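You operate a simulated robot arm through the tools that you are given. There is no shell and no other tool.

You are at the controls of a simulated robot arm. One attempt, no reset.

TASK
Empty the robot vacuum's dust bin into the waste bin and put it back.
Fine: shut the waste bin's lid again.

Only the result counts: the job must be done as asked and must still hold three seconds after the hand-in. Knocking over, shifting, dropping, spilling or breaking anything else fails it. Lids that push on must go on centred and level and be pressed home; caps that screw on are set level and turned clockwise until they are tight.

THE ROBOT
A 7-joint arm with a two-finger parallel gripper, fixed in place. Base frame: the origin is on the floor under the middle of its stand, x ahead of it, y to its left, z up. Units: cm, rad, N and s.
It reaches about 88.2 cm from its shoulder. Its first joint turns from -1.152 to 1.152 rad. Payload 1.57 kg.
The TCP is the grasp point between the finger pads, 3 cm short of the fingertips. In the tool frame z runs along the fingers and y along their closing line. The gripper opens to 8 cm. The fingers are 1.7 cm wide and 1.2 cm thick; the gripper's body (4 by 8.2 cm) begins 8 cm behind the TCP.
Orientation is told as [roll, pitch, yaw] about the base's x, y, z axes, in that order, counted from this pose: with the fingers straight down and closing along the base's y, the tool's x points along the base's -x, its y along +y and its z along -z.

THE INTERFACE
- The arm moves only by the tool jog_arm. Its argument "series" is a list of rows, each a list of 7 numbers: the shift along the base's x, y, z in cm, then the turn, a rotation vector about the base's x, y, z in rad, then the opening, from 0 (shut) to 1 (fully open). In form: [[tx, ty, tz, wx, wy, wz, gripper], ...]. A call has 1 to 20 rows; each row is the pose to reach, as a shift and turn from the pose commanded when the call began. A row lasts 0.2 s, in which the tool goes at most 5 cm and 0.15 rad; a call with a longer step from one row to the next is refused whole, and so is a gripper value outside its range. Where a pose cannot be reached the arm comes as near as it can. A force on the tool above 50 N (or 10 N above the force at the start of the call, whichever is more), or a blocked arm, ends the call early, and 0.2 s more pass. Each finger travels about 7.2 cm/s and halts on what it meets, pressing with about 26 N; the grip force reading is that of the motor and also rises with nothing between the fingers. The clock runs only during rows and for 0.2 s after the last one: add rows that repeat a pose to give the fingers time. The reply holds the time, the measured pose of the TCP, the force on the tool along the base axes, the opening and the grip force, in the units named above and with some noise, with the torque about the TCP (base axes, N m) and any sound that the robot's microphone picked up.
- Cameras (640 x 400 px; columns grow to the right, rows downward): "scene" is fixed at [5.39, 43.41, 141.89]; the picture's right is [-0.73, -0.68, 0.00], its down [-0.40, 0.42, -0.81] and it looks along [0.56, -0.60, -0.58] (base axes); focal length 234 px, centre (320, 200). "wrist" rides on the gripper at [7.2, -0.6, -12.2] in the tool frame; the picture's right is [0.09, 1.00, 0.00], its down [-0.84, 0.08, -0.54] and it looks along [-0.54, 0.05, 0.84] (tool axes); focal length 238 px, centre (320, 200). There is no depth. A picture from a camera that has moved, and an enlarged one, comes with that camera's place and axes in the base frame and with its lens. The place of the scene camera against the robot may be out by one fixed shift of up to 1.2 cm in any direction.
- snapshot(camera): a new picture of that camera. The clock stands still meanwhile.
- enlarge(camera, box): a new picture of the part [left, top, right, bottom] of that camera's present view, enlarged. The clock stands still meanwhile.
- job_done(): hands the job in; it is judged then, once.

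Nothing tells you positions but the pictures and the camera data. Unless the task says otherwise, let go and move clear before handing in.

The tools are called as a command line: name --pt "numbers of a row" for each row, then --argument value for the rest, lists and objects as JSON in quotes. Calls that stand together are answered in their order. jog_arm: Moves the arm, as the interface text tells. Its arguments: {"type":"object","properties":{"series":{"type":"array","items":{"type":"array","items":{"type":"number"}}}},"required":["series"]} The other tools are called the same way: snapshot (camera) takes a picture; enlarge (camera, box) takes an enlarged picture of a part of a camera's view; job_done () hands the job in.

At the start:

```text
clock: 0.0
eef_pos: [34.32, 12.85, 124.7]
tcp_rot: [0.0, 0.001, 0.001]
ft_force: [-0.1, -0.2, 0.7]
wrist_torque: [0.0, 0.01, -0.02]
gripper_width: 8.0
grip_force: 0.1
```

scene: 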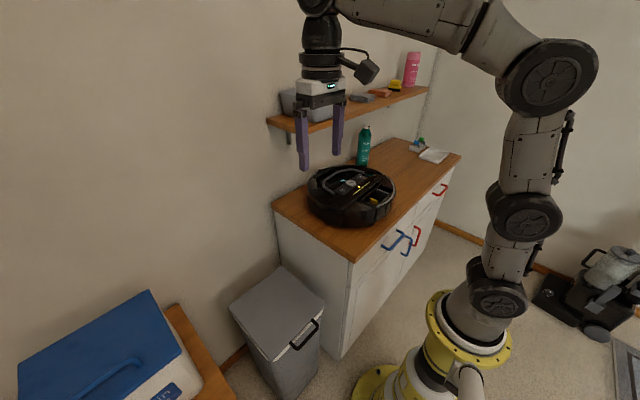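
wrist: 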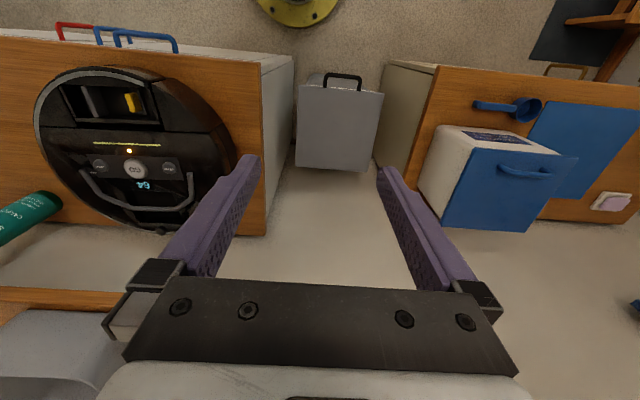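

The robot vacuum sits on the cabinet top to the right (‑y side), and the grey waste bin with a lid and black handle stands on the floor beside the cabinet. I'll take closer pictures before I move anything.

enlarge --camera "scene" --box '[280, 130, 440, 230]'

enlarge --camera "scene" --box '[200, 250, 440, 400]'

enlarge --camera "wrist" --box '[20, 40, 280, 240]'

enlarge --camera "wrist" --box '[260, 40, 420, 180]'

```text
4.00 times, centred on (360, 180) of scene
camera zoom: at [5.39, 43.41, 141.89], right [-0.73, -0.68, 0.0], down [-0.4, 0.42, -0.81], along [0.56, -0.6, -0.58], focal length 937 px, centre (160, 280)
```

zoom: 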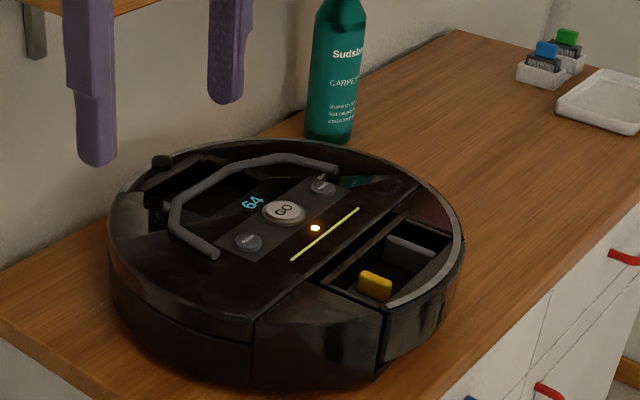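

```text
2.67 times, centred on (320, 325) of scene
camera zoom: at [5.39, 43.41, 141.89], right [-0.73, -0.68, 0.0], down [-0.4, 0.42, -0.81], along [0.56, -0.6, -0.58], focal length 625 px, centre (320, -133)
```

zoom: 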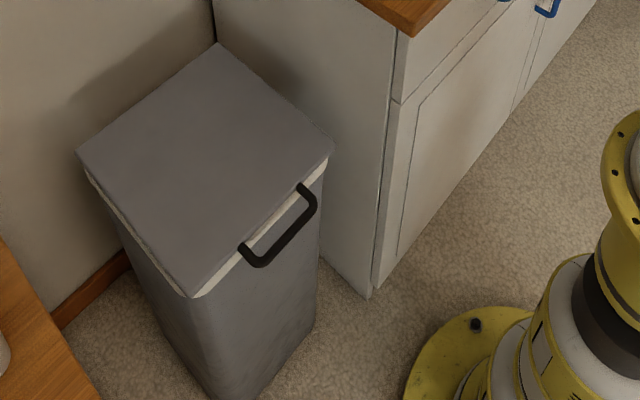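

```text
2.00 times, centred on (150, 140) of wrist
camera zoom: at [27.12, 12.08, 136.77], right [-0.09, 1.0, 0.0], down [0.84, 0.08, 0.54], along [0.54, 0.05, -0.84], focal length 477 px, centre (660, 320)
```

zoom: 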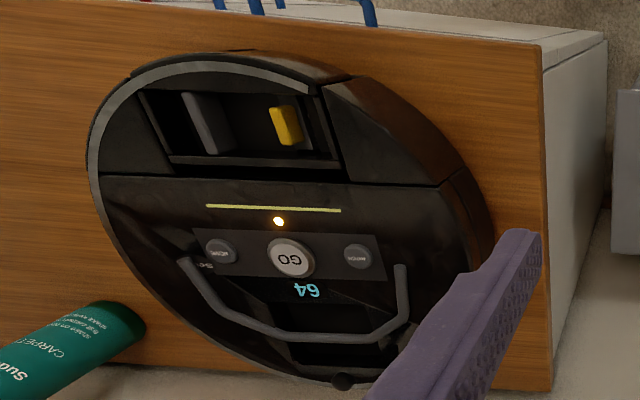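

```text
2.86 times, centred on (340, 110) of wrist
camera zoom: at [27.12, 12.08, 136.77], right [-0.09, 1.0, 0.0], down [0.84, 0.08, 0.54], along [0.54, 0.05, -0.84], focal length 681 px, centre (263, 457)
```

zoom: 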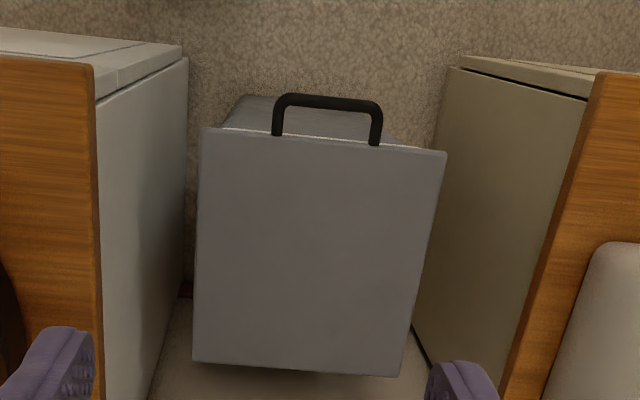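

The vacuum's dust bin looks to be the segment facing the robot, with a grey fin and a yellow tab in its recess, at about (38, -23, 92). The waste bin lid spans roughly x 37–62, y 7–31 at z≈62, with its handle on the near edge. I'll move the wrist camera over the vacuum to see it better.

jog_arm --pt "-0.5 -3.5 -1 0 0 0 1" --pt "-1 -7 -2.5 0 0 0 1" --pt "-1.5 -10.5 -4 0 0 0 1" --pt "-2 -14 -6 0 0 0 1" --pt "-2.5 -17.5 -8 0 0 0 1" --pt "-3 -21 -10 0 0 0 1" --pt "-3.5 -24.5 -12 0 0 0 1" --pt "-4 -28 -14 0 0 0 1" --pt "-4.4 -31.5 -15.5 0 0 0 1" --pt "-4.6 -34.5 -16.5 0 0 0 1" --pt "-4.6 -36.5 -17 0 0 0 1" --pt "-4.6 -36.5 -17 0 0 0 1"

snapshot --camera "wrist"

snapshot --camera "scene"

```text
clock: 2.6
eef_pos: [29.73, -23.62, 107.66]
tcp_rot: [0.0, 0.001, 0.0]
ft_force: [0.5, 0.1, 0.8]
wrist_torque: [-0.02, -0.01, 0.01]
gripper_width: 7.98
grip_force: 0.0
```

```text
taken
camera wrist: at [22.41, -24.45, 119.73], right [-0.09, 1.0, 0.0], down [0.84, 0.08, 0.54], along [0.54, 0.05, -0.84], focal length 238 px, centre (320, 200)
```

wrist: 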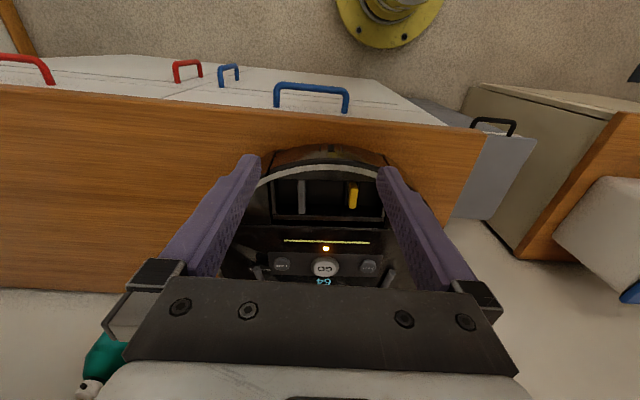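

```text
taken
```

scene: 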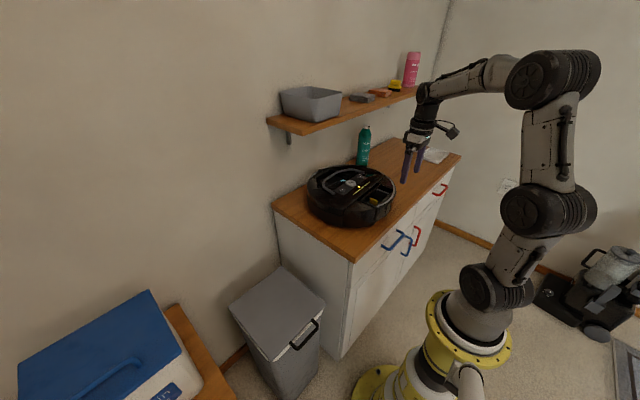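

enlarge --camera "wrist" --box '[240, 130, 400, 230]'

enlarge --camera "scene" --box '[340, 170, 420, 220]'

enlarge --camera "scene" --box '[300, 155, 400, 230]'

```text
4.00 times, centred on (320, 180) of wrist
camera zoom: at [22.41, -24.45, 119.73], right [-0.09, 1.0, 0.0], down [0.84, 0.08, 0.54], along [0.54, 0.05, -0.84], focal length 953 px, centre (320, 280)
```

zoom: 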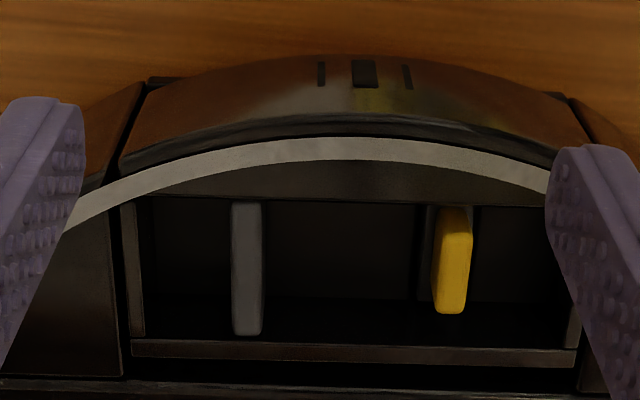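

```text
8.00 times, centred on (380, 195) of scene
camera zoom: at [5.39, 43.4, 141.89], right [-0.73, -0.68, 0.0], down [-0.4, 0.42, -0.81], along [0.56, -0.6, -0.58], focal length 1874 px, centre (-160, 240)
```

zoom: 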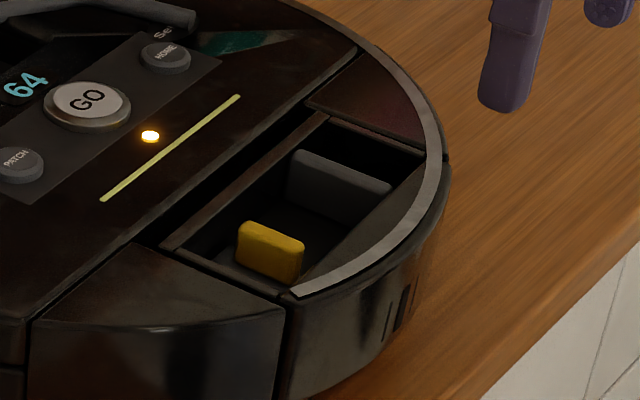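

```text
5.33 times, centred on (350, 192) of scene
camera zoom: at [5.39, 43.4, 141.89], right [-0.73, -0.68, 0.0], down [-0.4, 0.42, -0.81], along [0.56, -0.6, -0.58], focal length 1249 px, centre (160, 240)
```

zoom: 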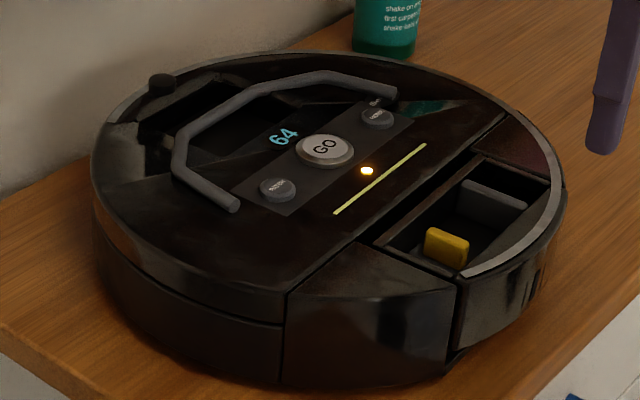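

Two wrist views put the yellow tab near (37.9, -18.8, 94) and the grey fin about 6.5 cm from it in -y. They look like a squeeze-to-release pair on the dust bin. I'll look at finer detail here and at the waste bin.

enlarge --camera "wrist" --box '[285, 165, 365, 225]'

enlarge --camera "wrist" --box '[430, 100, 550, 200]'

enlarge --camera "scene" --box '[270, 300, 340, 360]'

enlarge --camera "scene" --box '[365, 185, 405, 210]'

```text
6.67 times, centred on (325, 195) of wrist
camera zoom: at [22.41, -24.45, 119.73], right [-0.09, 1.0, 0.0], down [0.84, 0.08, 0.54], along [0.54, 0.05, -0.84], focal length 1589 px, centre (287, 233)
```

zoom: 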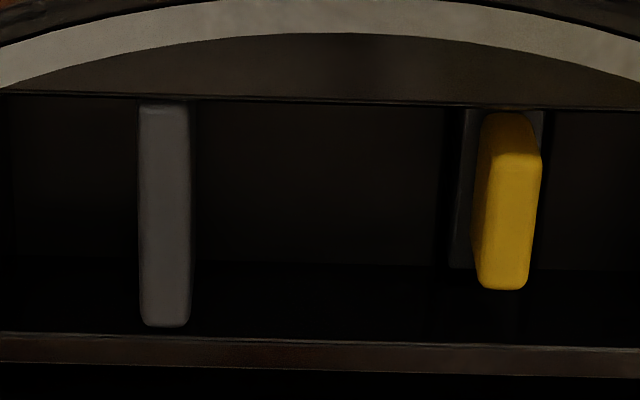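

```text
4.00 times, centred on (490, 150) of wrist
camera zoom: at [22.41, -24.45, 119.73], right [-0.09, 1.0, 0.0], down [0.84, 0.08, 0.54], along [0.54, 0.05, -0.84], focal length 953 px, centre (-360, 400)
```

zoom: 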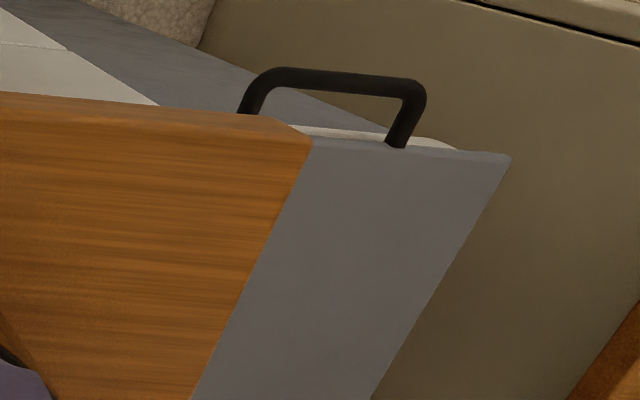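

```text
6.67 times, centred on (305, 330) of scene
camera zoom: at [5.39, 43.4, 141.89], right [-0.73, -0.68, 0.0], down [-0.4, 0.42, -0.81], along [0.56, -0.6, -0.58], focal length 1562 px, centre (420, -667)
```

zoom: 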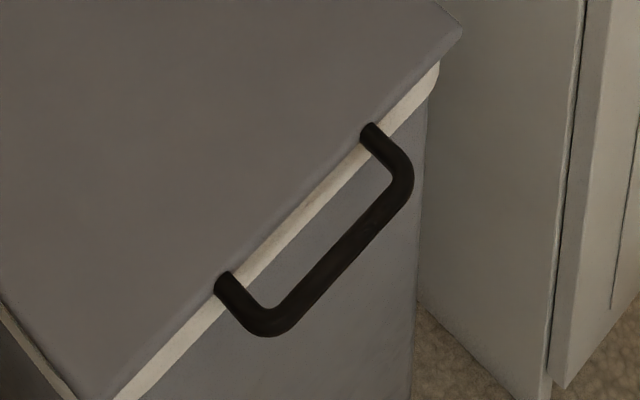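

```text
16.00 times, centred on (385, 198) of scene
camera zoom: at [5.39, 43.4, 141.89], right [-0.73, -0.68, 0.0], down [-0.4, 0.42, -0.81], along [0.56, -0.6, -0.58], focal length 3748 px, centre (-720, 240)
```

zoom: 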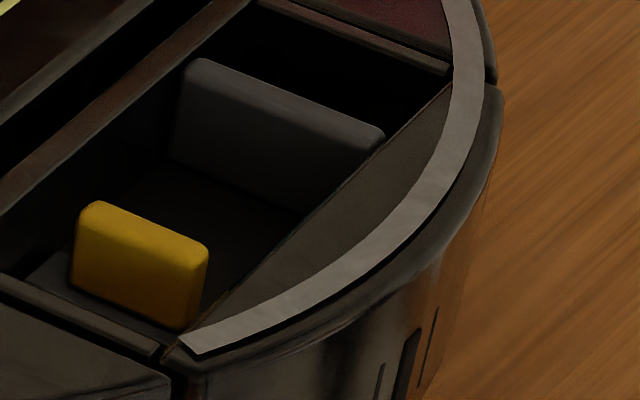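

Pinching the grey fin and yellow tab should release the dust bin, but the waste bin has to be open first. I'll move over in front of the waste bin to measure its lid and handle closely.

jog_arm --pt "0 4 0 0 0 0 1" --pt "0 8 0 0 0 0 1" --pt "0 12 -1 0 0 0 1" --pt "0 16 -3 0 0 0 1" --pt "0 20 -5 0 0 0 1" --pt "0 24 -7 0 0 0 1" --pt "0 28 -10 0 0 0 1" --pt "-1 32 -13 0 0 0 1" --pt "-2 36 -16 0 0 0 1" --pt "-2.5 39.5 -19 0 0 0 1" --pt "-2.7 42.5 -22 0 0 0 1" --pt "-2.7 42.5 -23 0 0 0 1" --pt "-2.7 42.5 -23 0 0 0 1"

snapshot --camera "wrist"

snapshot --camera "scene"

```text
refused: row 8 steps farther than a row can; nothing moved
```

```text
taken
camera wrist: at [22.41, -24.45, 119.73], right [-0.09, 1.0, 0.0], down [0.84, 0.08, 0.54], along [0.54, 0.05, -0.84], focal length 238 px, centre (320, 200)
```

wrist: 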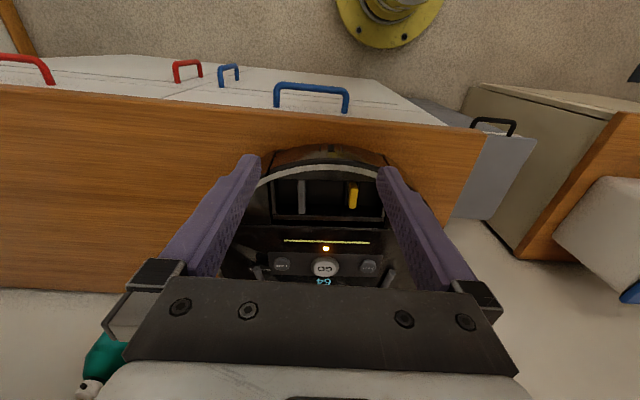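

```text
taken
```

scene: 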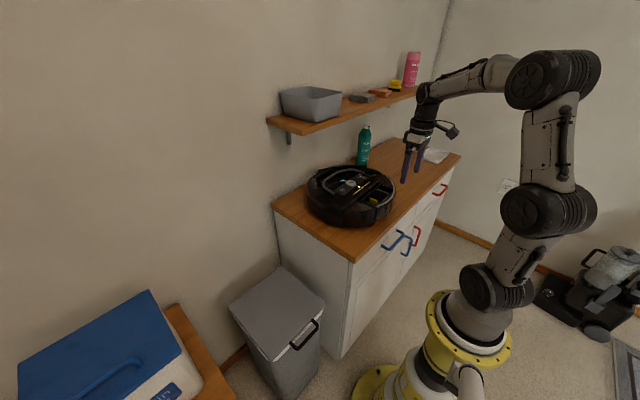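

The move was refused because one step was too long, so nothing has changed. I'll send the same route with smaller steps.

jog_arm --pt "0 4 0 0 0 0 1" --pt "0 8 0 0 0 0 1" --pt "0 12 -1 0 0 0 1" --pt "0 16 -3 0 0 0 1" --pt "0 20 -5 0 0 0 1" --pt "0 24 -7 0 0 0 1" --pt "0 27.5 -9.5 0 0 0 1" --pt "-0.5 31 -12 0 0 0 1" --pt "-1 34.5 -14.5 0 0 0 1" --pt "-1.5 38 -17 0 0 0 1" --pt "-2 41 -20 0 0 0 1" --pt "-2.5 42.5 -22 0 0 0 1" --pt "-2.7 42.5 -23 0 0 0 1" --pt "-2.7 42.5 -23 0 0 0 1"

snapshot --camera "wrist"

snapshot --camera "scene"

```text
clock: 5.6
eef_pos: [26.91, 18.99, 84.63]
tcp_rot: [0.0, 0.001, -0.001]
ft_force: [0.2, 0.9, -0.2]
wrist_torque: [0.02, 0.01, 0.0]
gripper_width: 8.0
grip_force: 0.0
```

```text
taken
camera wrist: at [19.77, 18.16, 96.78], right [-0.09, 1.0, 0.0], down [0.84, 0.08, 0.54], along [0.54, 0.05, -0.84], focal length 238 px, centre (320, 200)
```

wrist: 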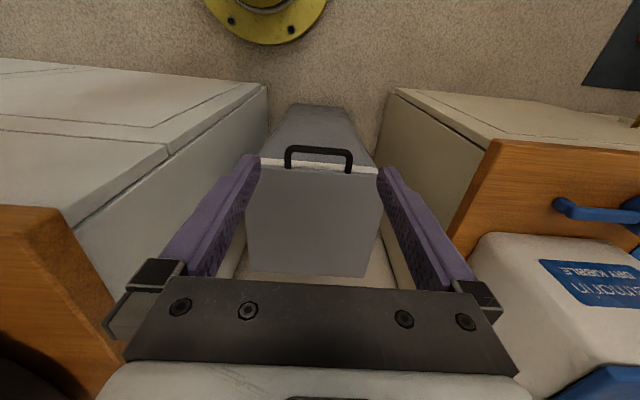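

```text
taken
```

scene: 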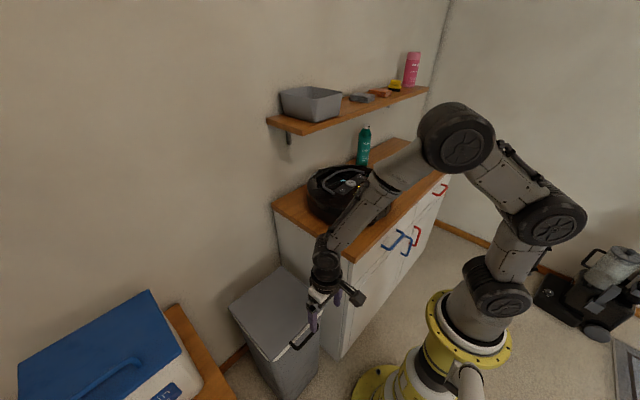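

enlarge --camera "wrist" --box '[270, 130, 370, 200]'

enlarge --camera "wrist" --box '[230, 90, 410, 290]'

enlarge --camera "scene" --box '[220, 250, 380, 370]'

```text
5.71 times, centred on (320, 165) of wrist
camera zoom: at [19.77, 18.16, 96.78], right [-0.09, 1.0, 0.0], down [0.84, 0.08, 0.54], along [0.54, 0.05, -0.84], focal length 1362 px, centre (320, 400)
```

zoom: 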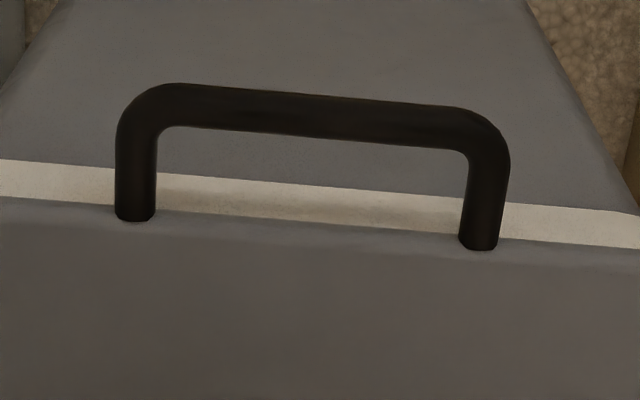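

```text
2.00 times, centred on (320, 190) of wrist
camera zoom: at [19.77, 18.16, 96.78], right [-0.09, 1.0, 0.0], down [0.84, 0.08, 0.54], along [0.54, 0.05, -0.84], focal length 477 px, centre (320, 220)
```

zoom: 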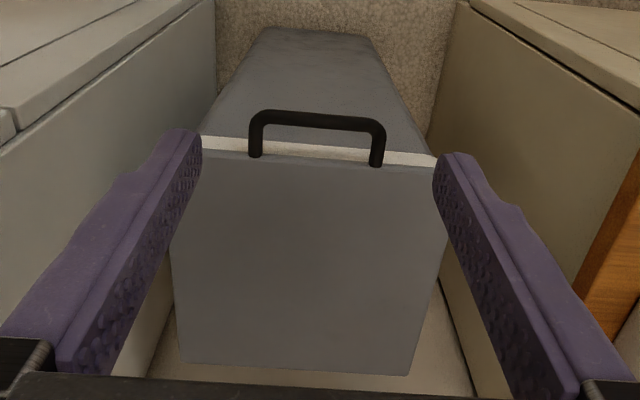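

```text
3.33 times, centred on (300, 310) of scene
camera zoom: at [5.39, 43.41, 141.89], right [-0.73, -0.68, 0.0], down [-0.4, 0.42, -0.81], along [0.56, -0.6, -0.58], focal length 781 px, centre (387, -167)
```

zoom: 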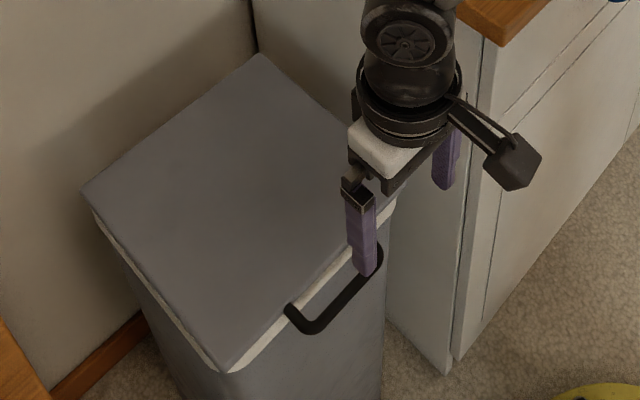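

The handle bar runs along y at about (33.4, 19.2, 60.7), roughly 1.2 cm thick, with the lid hinged near x≈62. I'll yaw the gripper so its fingers straddle the bar, then tilt it to cradle the bar from the front.

jog_arm --pt "0 0 0 0 0 0.14 1" --pt "0 0 0 0 0 0.28 1" --pt "0 0 0 0 0 0.42 1" --pt "0 0 0 0 0 0.56 1" --pt "0 0 0 0 0 0.7 1" --pt "0 0 0 0 0 0.84 1" --pt "0 0 0 0 0 0.98 1" --pt "0 0 0 0 0 1.12 0.8" --pt "0 0 0 0 0 1.26 0.6" --pt "0 0 0 0 0 1.4 0.4" --pt "0 0 0 0 0 1.5 0.4" --pt "0 0 0 0 0 1.5708 0.4" --pt "0 0 0 0 0 1.5708 0.4"

snapshot --camera "scene"

```text
clock: 8.4
eef_pos: [26.93, 18.93, 84.68]
tcp_rot: [-0.001, 0.001, 1.571]
ft_force: [0.0, -0.5, 0.7]
wrist_torque: [0.0, -0.03, 0.02]
gripper_width: 3.19
grip_force: 0.1
```

```text
taken
```

scene: 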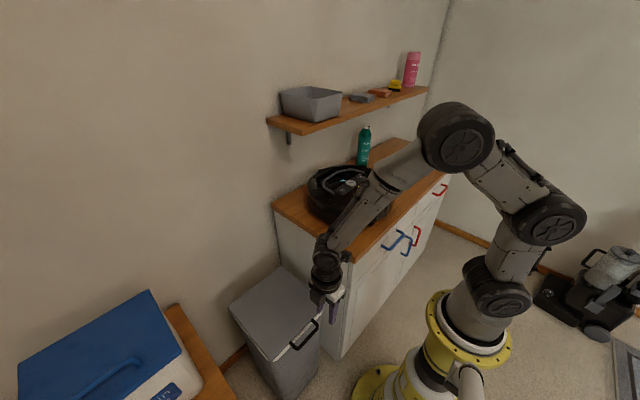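

jog_arm --pt "0 0 0 0 -0.13 0 0.4" --pt "0 0 0 0 -0.26 0 0.4" --pt "0 0 0 0 -0.39 0 0.4" --pt "0 0 0 0 -0.52 0 0.4" --pt "0 0 0 0 -0.65 0 0.4" --pt "0 0 0 0 -0.785 0 0.4" --pt "0 0 0 0 -0.785 0 0.4"

snapshot --camera "scene"

snapshot --camera "wrist"

```text
clock: 10.0
eef_pos: [27.02, 18.83, 84.66]
tcp_rot: [-0.787, -0.002, 1.571]
ft_force: [0.3, -0.8, -0.9]
wrist_torque: [0.0, -0.01, 0.03]
gripper_width: 3.2
grip_force: 0.0
```

```text
taken
```

scene: 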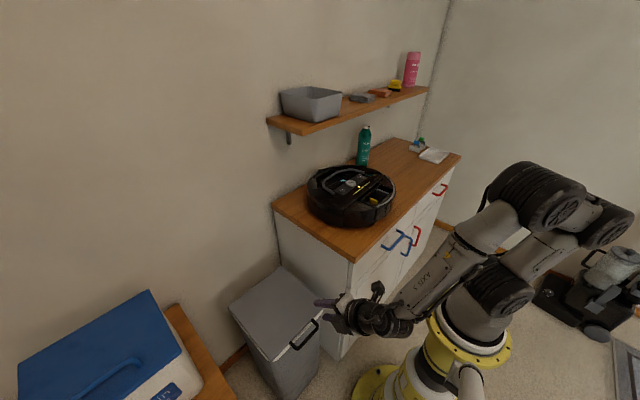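

```text
taken
camera wrist: at [18.84, 11.56, 93.64], right [-0.7, -0.09, -0.7], down [-0.44, 0.84, 0.33], along [0.56, 0.54, -0.63], focal length 238 px, centre (320, 200)
```

wrist: 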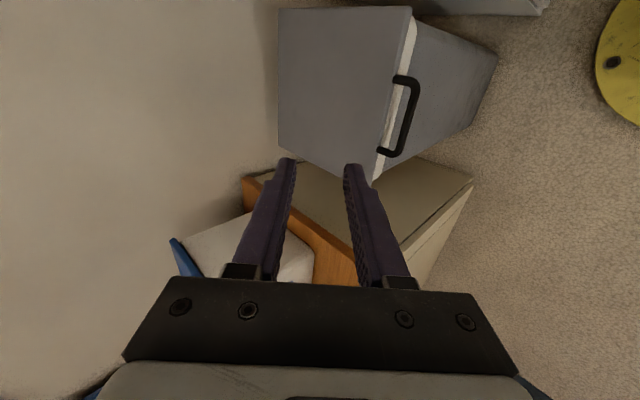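

jog_arm --pt "0 0.1 -3 0 0 0 0.4" --pt "0 0.2 -6 0 0 0 0.4" --pt "0 0.3 -9 0 0 0 0.4" --pt "0 0.3 -12 0 0 0 0.4" --pt "0 0.3 -14 0 0 0 0.4" --pt "0 0.3 -16 0 0 0 0.4" --pt "0 0.3 -16 0 0 0 0.4"

snapshot --camera "scene"

snapshot --camera "wrist"

```text
clock: 11.6
eef_pos: [27.18, 19.24, 68.57]
tcp_rot: [-0.786, -0.002, 1.569]
ft_force: [-0.2, -0.4, -0.1]
wrist_torque: [-0.01, 0.0, 0.01]
gripper_width: 3.21
grip_force: 0.0
```

```text
taken
```

scene: 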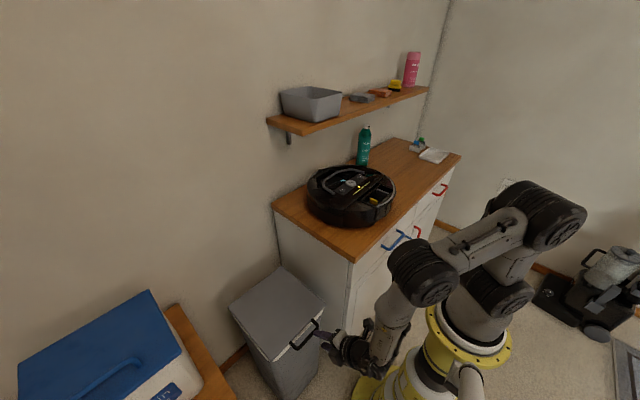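

```text
taken
camera wrist: at [18.9, 11.93, 77.69], right [-0.7, -0.09, -0.7], down [-0.44, 0.84, 0.33], along [0.56, 0.54, -0.63], focal length 238 px, centre (320, 200)
```

wrist: 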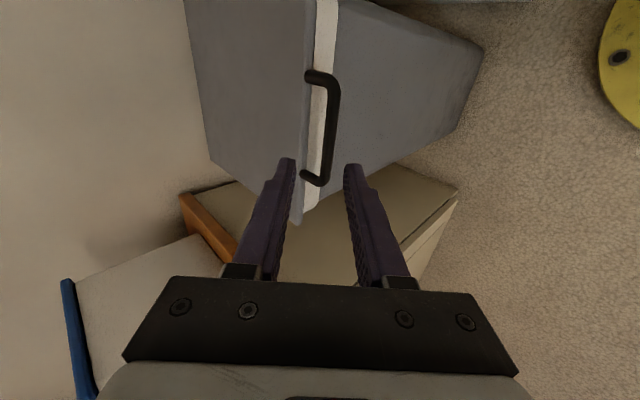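

The tilted gripper lines up with the bar. I'll slide in along the finger direction so the bar sits between the fingers.

jog_arm --pt "0.65 0 -1.5 0 0 0 0.4" --pt "1.3 0 -2.9 0 0 0 0.4" --pt "2.3 0 -3.9 0 0 0 0.4" --pt "3.3 0 -4.9 0 0 0 0.4" --pt "4.3 0 -5.9 0 0 0 0.4" --pt "5.0 0 -6.6 0 0 0 0.4" --pt "5.35 0 -6.95 0 0 0 0.4" --pt "5.35 0 -6.95 0 0 0 0.4"

enlarge --camera "wrist" --box '[240, 110, 400, 210]'

enlarge --camera "scene" --box '[260, 300, 380, 380]'

```text
clock: 13.4
eef_pos: [32.39, 19.16, 61.64]
tcp_rot: [-0.785, -0.001, 1.571]
ft_force: [0.6, 0.0, -0.3]
wrist_torque: [0.0, 0.0, 0.0]
gripper_width: 3.18
grip_force: 0.1
```

```text
4.00 times, centred on (320, 160) of wrist
camera zoom: at [24.24, 11.86, 70.7], right [-0.7, -0.09, -0.7], down [-0.44, 0.84, 0.33], along [0.56, 0.54, -0.63], focal length 953 px, centre (320, 360)
```

zoom: 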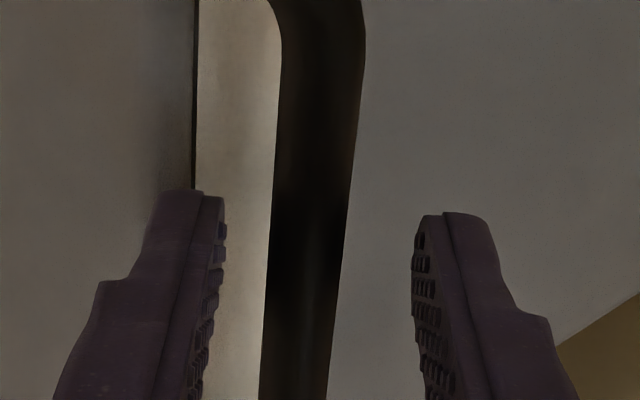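

```text
5.00 times, centred on (320, 340) of scene
camera zoom: at [5.39, 43.41, 141.89], right [-0.73, -0.68, 0.0], down [-0.4, 0.42, -0.81], along [0.56, -0.6, -0.58], focal length 1171 px, centre (320, -500)
```

zoom: 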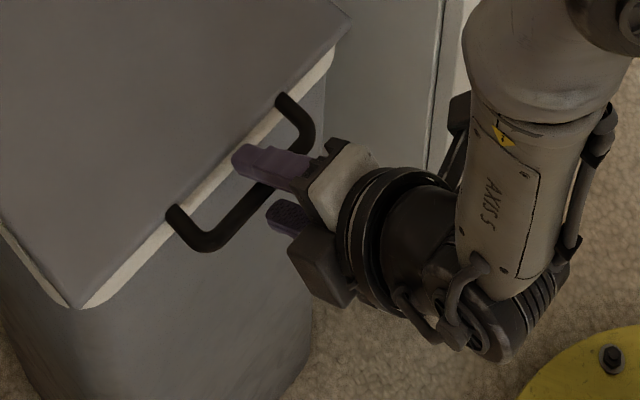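

The bar sits between the fingers. I'll narrow the cradle and raise the lid a little to see how it moves.

jog_arm --pt "0 0 0 0 0 0 0.28" --pt "0.3 0 0.15 0 0 0 0.28" --pt "0.54 0 0.25 0 0 0 0.28" --pt "0.57 0 1.5 0 0 0 0.28" --pt "0.65 0 2.75 0 0 0 0.28" --pt "0.79 0 4.0 0 0 0 0.28" --pt "0.98 0 5.24 0 0 0 0.28" --pt "0.98 0 5.24 0 0 0 0.28"

snapshot --camera "wrist"

enlarge --camera "scene" --box '[210, 240, 370, 360]'

```text
clock: 15.2
eef_pos: [33.43, 19.26, 67.0]
tcp_rot: [-0.786, -0.002, 1.57]
ft_force: [-1.8, 0.3, -0.5]
wrist_torque: [0.04, 0.06, 0.01]
gripper_width: 2.4
grip_force: 1.4
```

```text
taken
camera wrist: at [25.19, 11.89, 76.0], right [-0.7, -0.09, -0.7], down [-0.44, 0.84, 0.33], along [0.56, 0.54, -0.63], focal length 238 px, centre (320, 200)
```

wrist: 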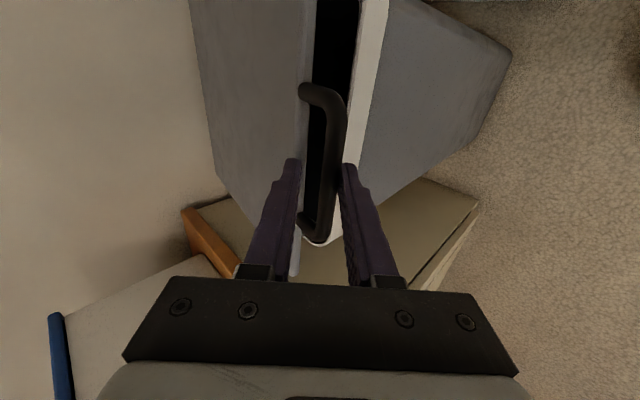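

```text
3.33 times, centred on (290, 300) of scene
camera zoom: at [5.39, 43.41, 141.89], right [-0.73, -0.68, 0.0], down [-0.4, 0.42, -0.81], along [0.56, -0.6, -0.58], focal length 781 px, centre (420, -133)
```

zoom: 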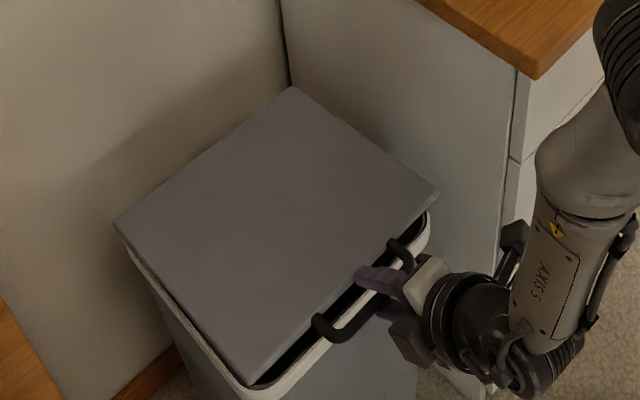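

The lid swings up on its back hinge with very little force, and the waste bin stays put. I'll continue along the arc while easing the tilt.

jog_arm --pt "0.25 0 1.2 0 0 0 0.28" --pt "0.54 0 2.45 0 0 0 0.28" --pt "1.29 0 4.84 0 0 0 0.28" --pt "2.25 0 7.16 0 0 0 0.28" --pt "3.41 0 9.39 0 0 0 0.28" --pt "4.76 0 11.5 0 0 0 0.28" --pt "6.29 0 13.49 0 0 0 0.28" --pt "7.98 0 15.34 0 0 0 0.28" --pt "9.83 0 17.03 0 0 0 0.28" --pt "11.92 0 18.6 0 0.07 0 0.28" --pt "14.13 0 19.97 0 0.14 0 0.28" --pt "14.13 0 19.97 0 0.14 0 0.28"

snapshot --camera "wrist"

snapshot --camera "scene"

```text
clock: 17.8
eef_pos: [47.54, 19.04, 86.92]
tcp_rot: [-0.643, 0.002, 1.569]
ft_force: [0.1, 0.4, -0.2]
wrist_torque: [0.01, 0.02, -0.02]
gripper_width: 2.28
grip_force: 0.2
```

```text
taken
camera wrist: at [40.69, 11.77, 96.92], right [-0.8, -0.09, -0.6], down [-0.39, 0.84, 0.39], along [0.46, 0.54, -0.7], focal length 238 px, centre (320, 200)
```

wrist: 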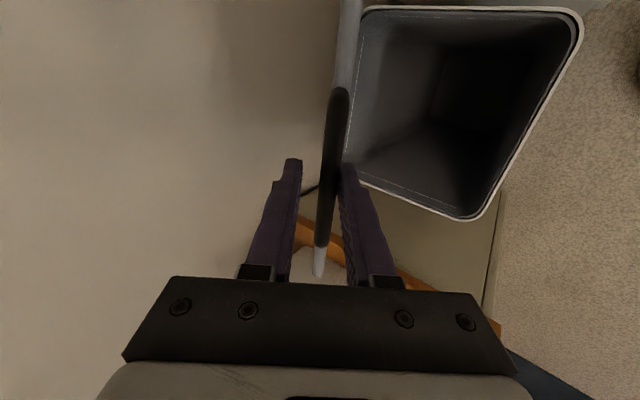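

```text
taken
```

scene: 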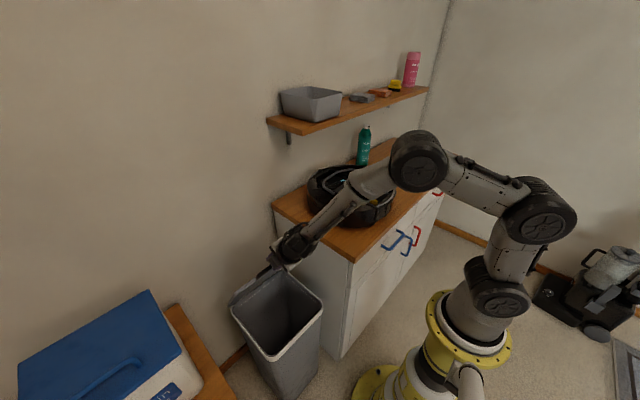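

jog_arm --pt "2.32 0 1.18 0 0.07 0 0.28" --pt "4.73 0 2.16 0 0.14 0 0.28" --pt "7.22 0 2.92 0 0.209 0 0.28" --pt "9.74 0 3.46 0 0.262 0 0.28" --pt "12.3 0 3.79 0 0.314 0 0.28" --pt "14.88 0 3.89 0 0.367 0 0.28" --pt "14.88 0 3.89 0 0.367 0 0.28"

snapshot --camera "wrist"

enlarge --camera "scene" --box '[200, 200, 360, 320]'

```text
clock: 19.4
eef_pos: [62.21, 19.06, 90.72]
tcp_rot: [-0.277, 0.0, 1.571]
ft_force: [0.7, 0.2, -0.2]
wrist_torque: [-0.02, -0.01, -0.01]
gripper_width: 2.27
grip_force: 0.4
```

```text
taken
camera wrist: at [59.62, 11.82, 102.66], right [-0.96, -0.09, -0.27], down [-0.22, 0.84, 0.5], along [0.18, 0.54, -0.82], focal length 238 px, centre (320, 200)
```

wrist: 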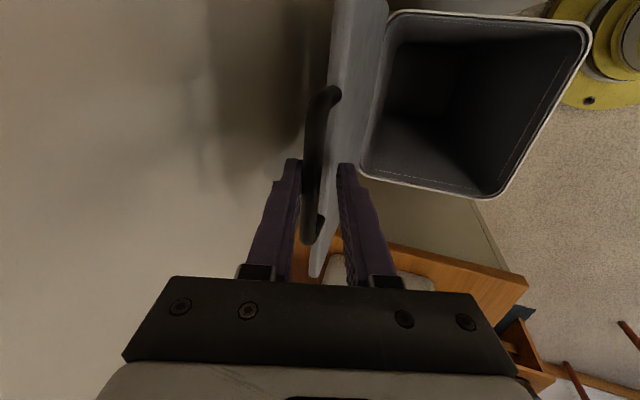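

```text
3.33 times, centred on (280, 260) of scene
camera zoom: at [5.39, 43.41, 141.89], right [-0.73, -0.68, 0.0], down [-0.4, 0.42, -0.81], along [0.56, -0.6, -0.58], focal length 781 px, centre (453, 0)
```

zoom: 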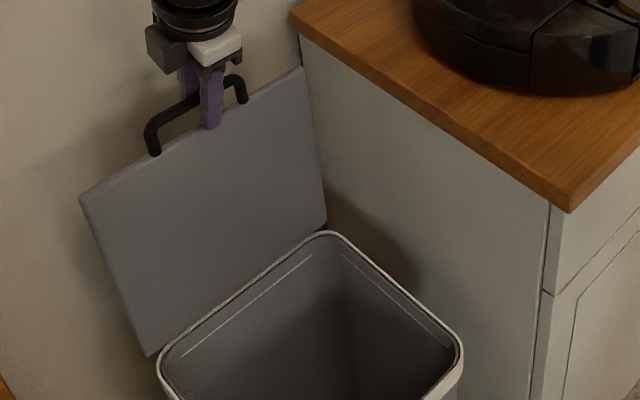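

The lid is now about vertical and leaning onto the far finger. I'll follow it further back to find where it rests.

jog_arm --pt "1.28 0 0 0 0.017 0 0.28" --pt "2.56 0 -0.12 0 0.034 0 0.28" --pt "3.8 0 -0.25 0 0.052 0 0.28" --pt "5.0 0 -0.46 0 0.07 0 0.28" --pt "5.0 0 -0.46 0 0.07 0 0.28"

snapshot --camera "wrist"

enlarge --camera "scene" --box '[200, 200, 360, 320]'

```text
clock: 20.6
eef_pos: [67.28, 19.1, 90.25]
tcp_rot: [-0.206, -0.001, 1.57]
ft_force: [-0.8, 0.5, 0.3]
wrist_torque: [-0.03, 0.01, 0.02]
gripper_width: 2.31
grip_force: 0.5
```

```text
taken
camera wrist: at [65.39, 11.81, 102.34], right [-0.97, -0.09, -0.2], down [-0.19, 0.84, 0.51], along [0.12, 0.54, -0.83], focal length 238 px, centre (320, 200)
```

wrist: 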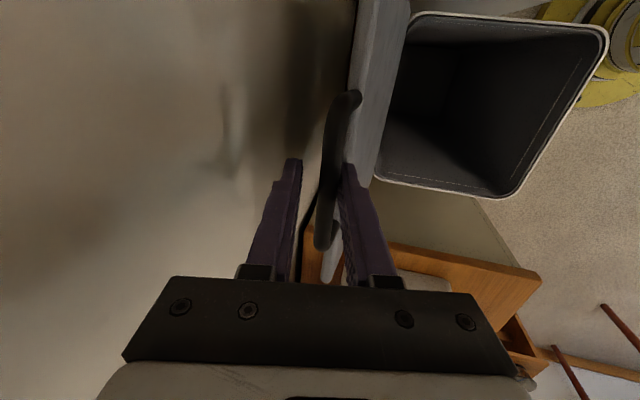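

```text
3.33 times, centred on (280, 260) of scene
camera zoom: at [5.39, 43.41, 141.89], right [-0.73, -0.68, 0.0], down [-0.4, 0.42, -0.81], along [0.56, -0.6, -0.58], focal length 781 px, centre (453, 0)
```

zoom: 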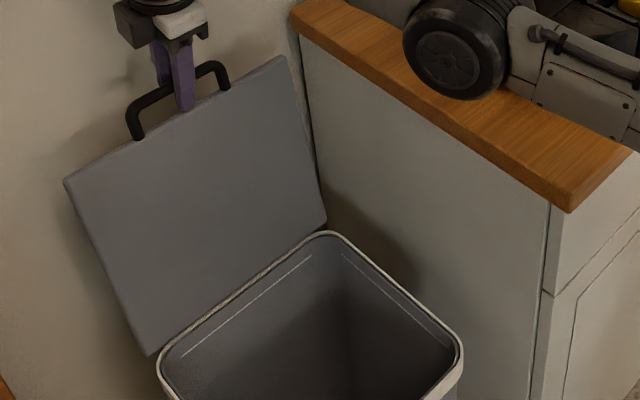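

jog_arm --pt "0.5 0 -0.1 0 0 0 0.28" --pt "1.0 0 -0.2 0 0 0 0.28" --pt "1.0 0 -0.2 0 0 0 0.28"

snapshot --camera "wrist"

```text
clock: 21.4
eef_pos: [67.27, 18.98, 90.18]
tcp_rot: [-0.209, 0.001, 1.57]
ft_force: [-1.0, 0.9, 0.2]
wrist_torque: [0.01, 0.0, -0.04]
gripper_width: 2.31
grip_force: 0.7
out of reach, approached as far as the arm can: row 1, 2, 3
```

```text
taken
camera wrist: at [65.43, 11.66, 102.18], right [-0.97, -0.09, -0.21], down [-0.19, 0.84, 0.51], along [0.13, 0.54, -0.83], focal length 238 px, centre (320, 200)
```

wrist: 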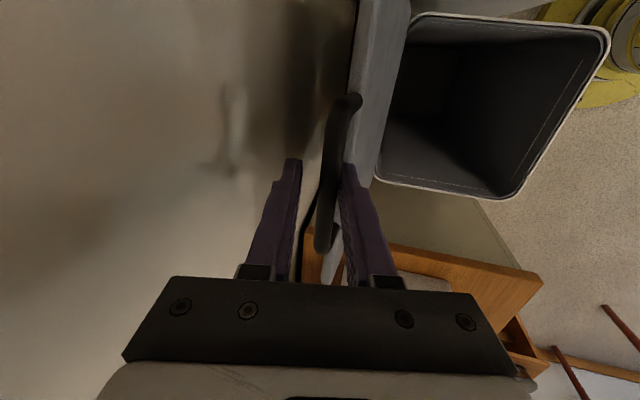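

The arm is at its reach limit with the lid slightly past vertical. I'll back off slightly to check that the lid stays open by itself.

jog_arm --pt "-1.5 0 0.2 0 0 0 0.28" --pt "-1.5 0 0.2 0 0 0 0.28" --pt "-1.5 0 0.2 0 0 0 0.28"

snapshot --camera "wrist"

```text
clock: 22.2
eef_pos: [65.84, 18.92, 90.44]
tcp_rot: [-0.21, 0.0, 1.57]
ft_force: [-0.2, -0.2, 0.4]
wrist_torque: [0.03, 0.0, 0.0]
gripper_width: 2.21
grip_force: 0.1
```

```text
taken
camera wrist: at [63.94, 11.65, 102.38], right [-0.97, -0.09, -0.21], down [-0.19, 0.84, 0.51], along [0.13, 0.54, -0.83], focal length 238 px, centre (320, 200)
```

wrist: 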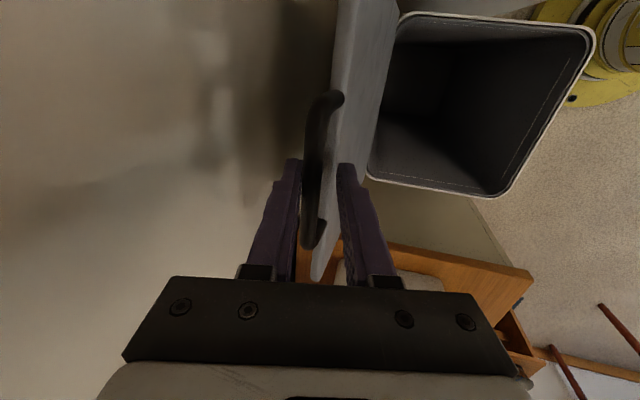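

The lid stays open on its own. I'll withdraw the fingers upward off the bar and check again.

jog_arm --pt "0.4 0 0 0 0 0 0.28" --pt "0.2 0 1.0 0 0 0 0.28" --pt "0 0 2.0 0 0 0 0.28" --pt "-0.2 0 3.5 0 0 0 0.28" --pt "-0.6 0 5.5 0 0 0 0.28" --pt "-1.0 0 7.5 0 0 0 0.28" --pt "-3 0 9 0 0 0 0.28" --pt "-6 0 10 0 0 0 0.28" --pt "-10 0 10 0 0 0 0.28" --pt "-14 0 10 0 0 0 0.28" --pt "-14 0 10 0 0 0 0.28"

snapshot --camera "wrist"

snapshot --camera "scene"

enlarge --camera "scene" --box '[200, 200, 360, 320]'

```text
clock: 24.6
eef_pos: [51.75, 18.95, 100.37]
tcp_rot: [-0.209, 0.0, 1.571]
ft_force: [-0.6, 0.6, -0.1]
wrist_torque: [0.0, 0.01, 0.02]
gripper_width: 2.23
grip_force: 0.1
```

```text
taken
camera wrist: at [49.83, 11.61, 112.28], right [-0.97, -0.09, -0.21], down [-0.19, 0.84, 0.51], along [0.13, 0.54, -0.83], focal length 238 px, centre (320, 200)
```

wrist: 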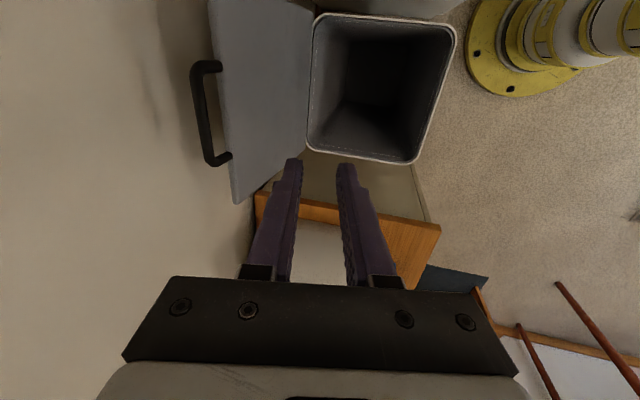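

```text
taken
```

scene: 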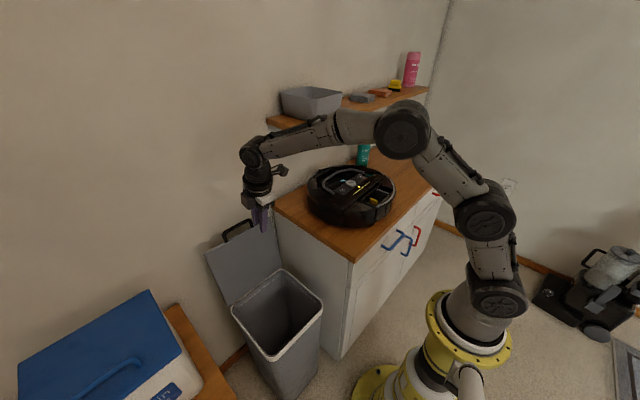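

```text
3.33 times, centred on (280, 260) of scene
camera zoom: at [5.39, 43.41, 141.89], right [-0.73, -0.68, 0.0], down [-0.4, 0.42, -0.81], along [0.56, -0.6, -0.58], focal length 781 px, centre (453, 0)
```

zoom: 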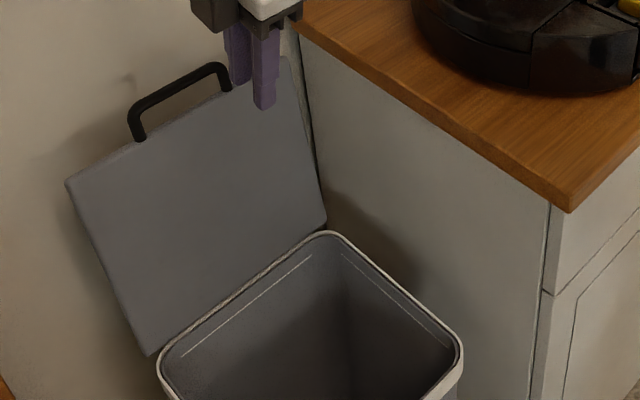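

The waste bin is open and stable. I'll level the gripper, yaw it back and move over the vacuum's dust bin.

jog_arm --pt "-2 -2 3 0 0.07 0 0.28" --pt "-4 -4 6 0 0.14 0 0.5" --pt "-6 -6 9 0 0.209 0 0.8" --pt "-7 -9 11.6 0 0.209 0 1" --pt "-7 -9 11.6 0 0.209 0 1"

jog_arm --pt "-0.5 -3 0 0 0 -0.14 1" --pt "-1 -6 0 0 0 -0.28 1" --pt "-1.5 -9 0 0 0 -0.42 1" --pt "-2 -12 0 0 0 -0.56 1" --pt "-2.5 -15 0 0 0 -0.7 1" --pt "-3 -18 0 0 0 -0.84 1" --pt "-4 -21 0 0 0 -0.98 1" --pt "-5 -24 0 0 0 -1.12 1" --pt "-6 -27 0 0 0 -1.26 1" --pt "-7 -30 0 0 0 -1.4 1" --pt "-7 -32 0 0 0 -1.5 1" --pt "-7 -32 0 0 0 -1.5 1"

snapshot --camera "wrist"

snapshot --camera "scene"

```text
clock: 25.8
eef_pos: [44.78, 9.82, 111.96]
tcp_rot: [0.0, -0.001, 1.572]
ft_force: [-0.3, -0.2, 0.2]
wrist_torque: [0.03, -0.03, 0.03]
gripper_width: 7.99
grip_force: 0.0
```

```text
clock: 28.4
eef_pos: [37.78, -21.9, 111.88]
tcp_rot: [0.001, 0.0, 0.069]
ft_force: [-0.3, 0.5, -0.1]
wrist_torque: [0.0, 0.02, 0.02]
gripper_width: 8.01
grip_force: 0.1
```

```text
taken
camera wrist: at [30.68, -23.23, 124.07], right [-0.16, 0.99, 0.0], down [0.83, 0.13, 0.54], along [0.53, 0.09, -0.84], focal length 238 px, centre (320, 200)
```

wrist: 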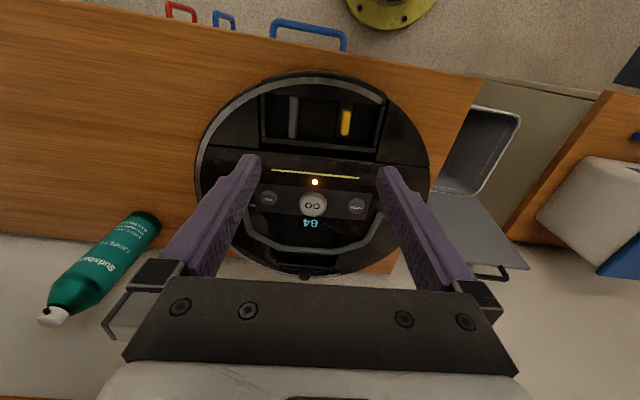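

```text
taken
```

scene: 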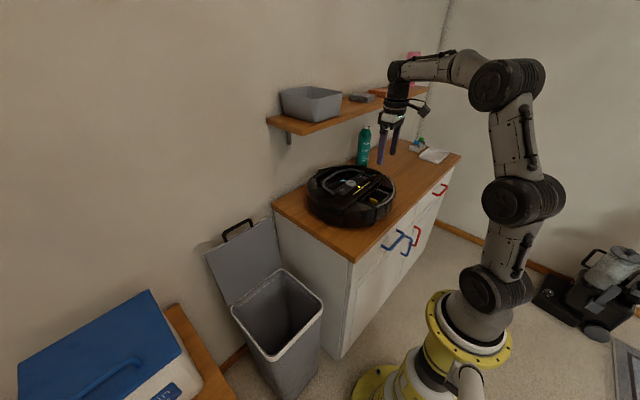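

enlarge --camera "wrist" --box '[250, 75, 400, 165]'

enlarge --camera "wrist" --box '[190, 60, 450, 290]'

```text
4.27 times, centred on (325, 120) of wrist
camera zoom: at [30.68, -23.23, 124.07], right [-0.16, 0.99, 0.0], down [0.83, 0.13, 0.54], along [0.53, 0.09, -0.84], focal length 1017 px, centre (299, 541)
```

zoom: 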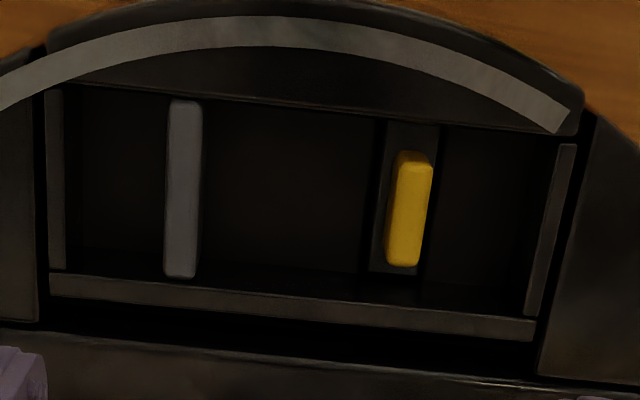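

```text
1.74 times, centred on (320, 175) of wrist
camera zoom: at [30.68, -23.23, 124.07], right [-0.16, 0.99, 0.0], down [0.83, 0.13, 0.54], along [0.53, 0.09, -0.84], focal length 414 px, centre (320, 244)
```

zoom: 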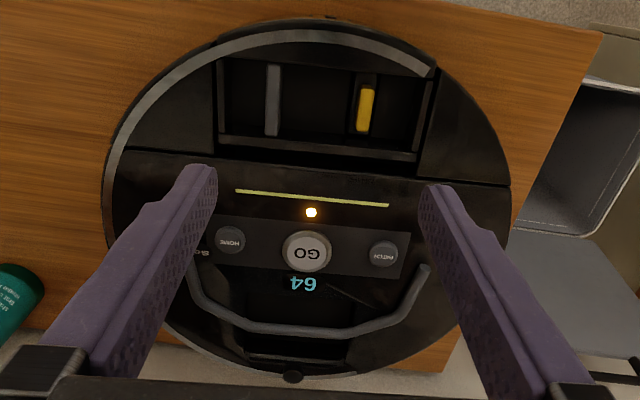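

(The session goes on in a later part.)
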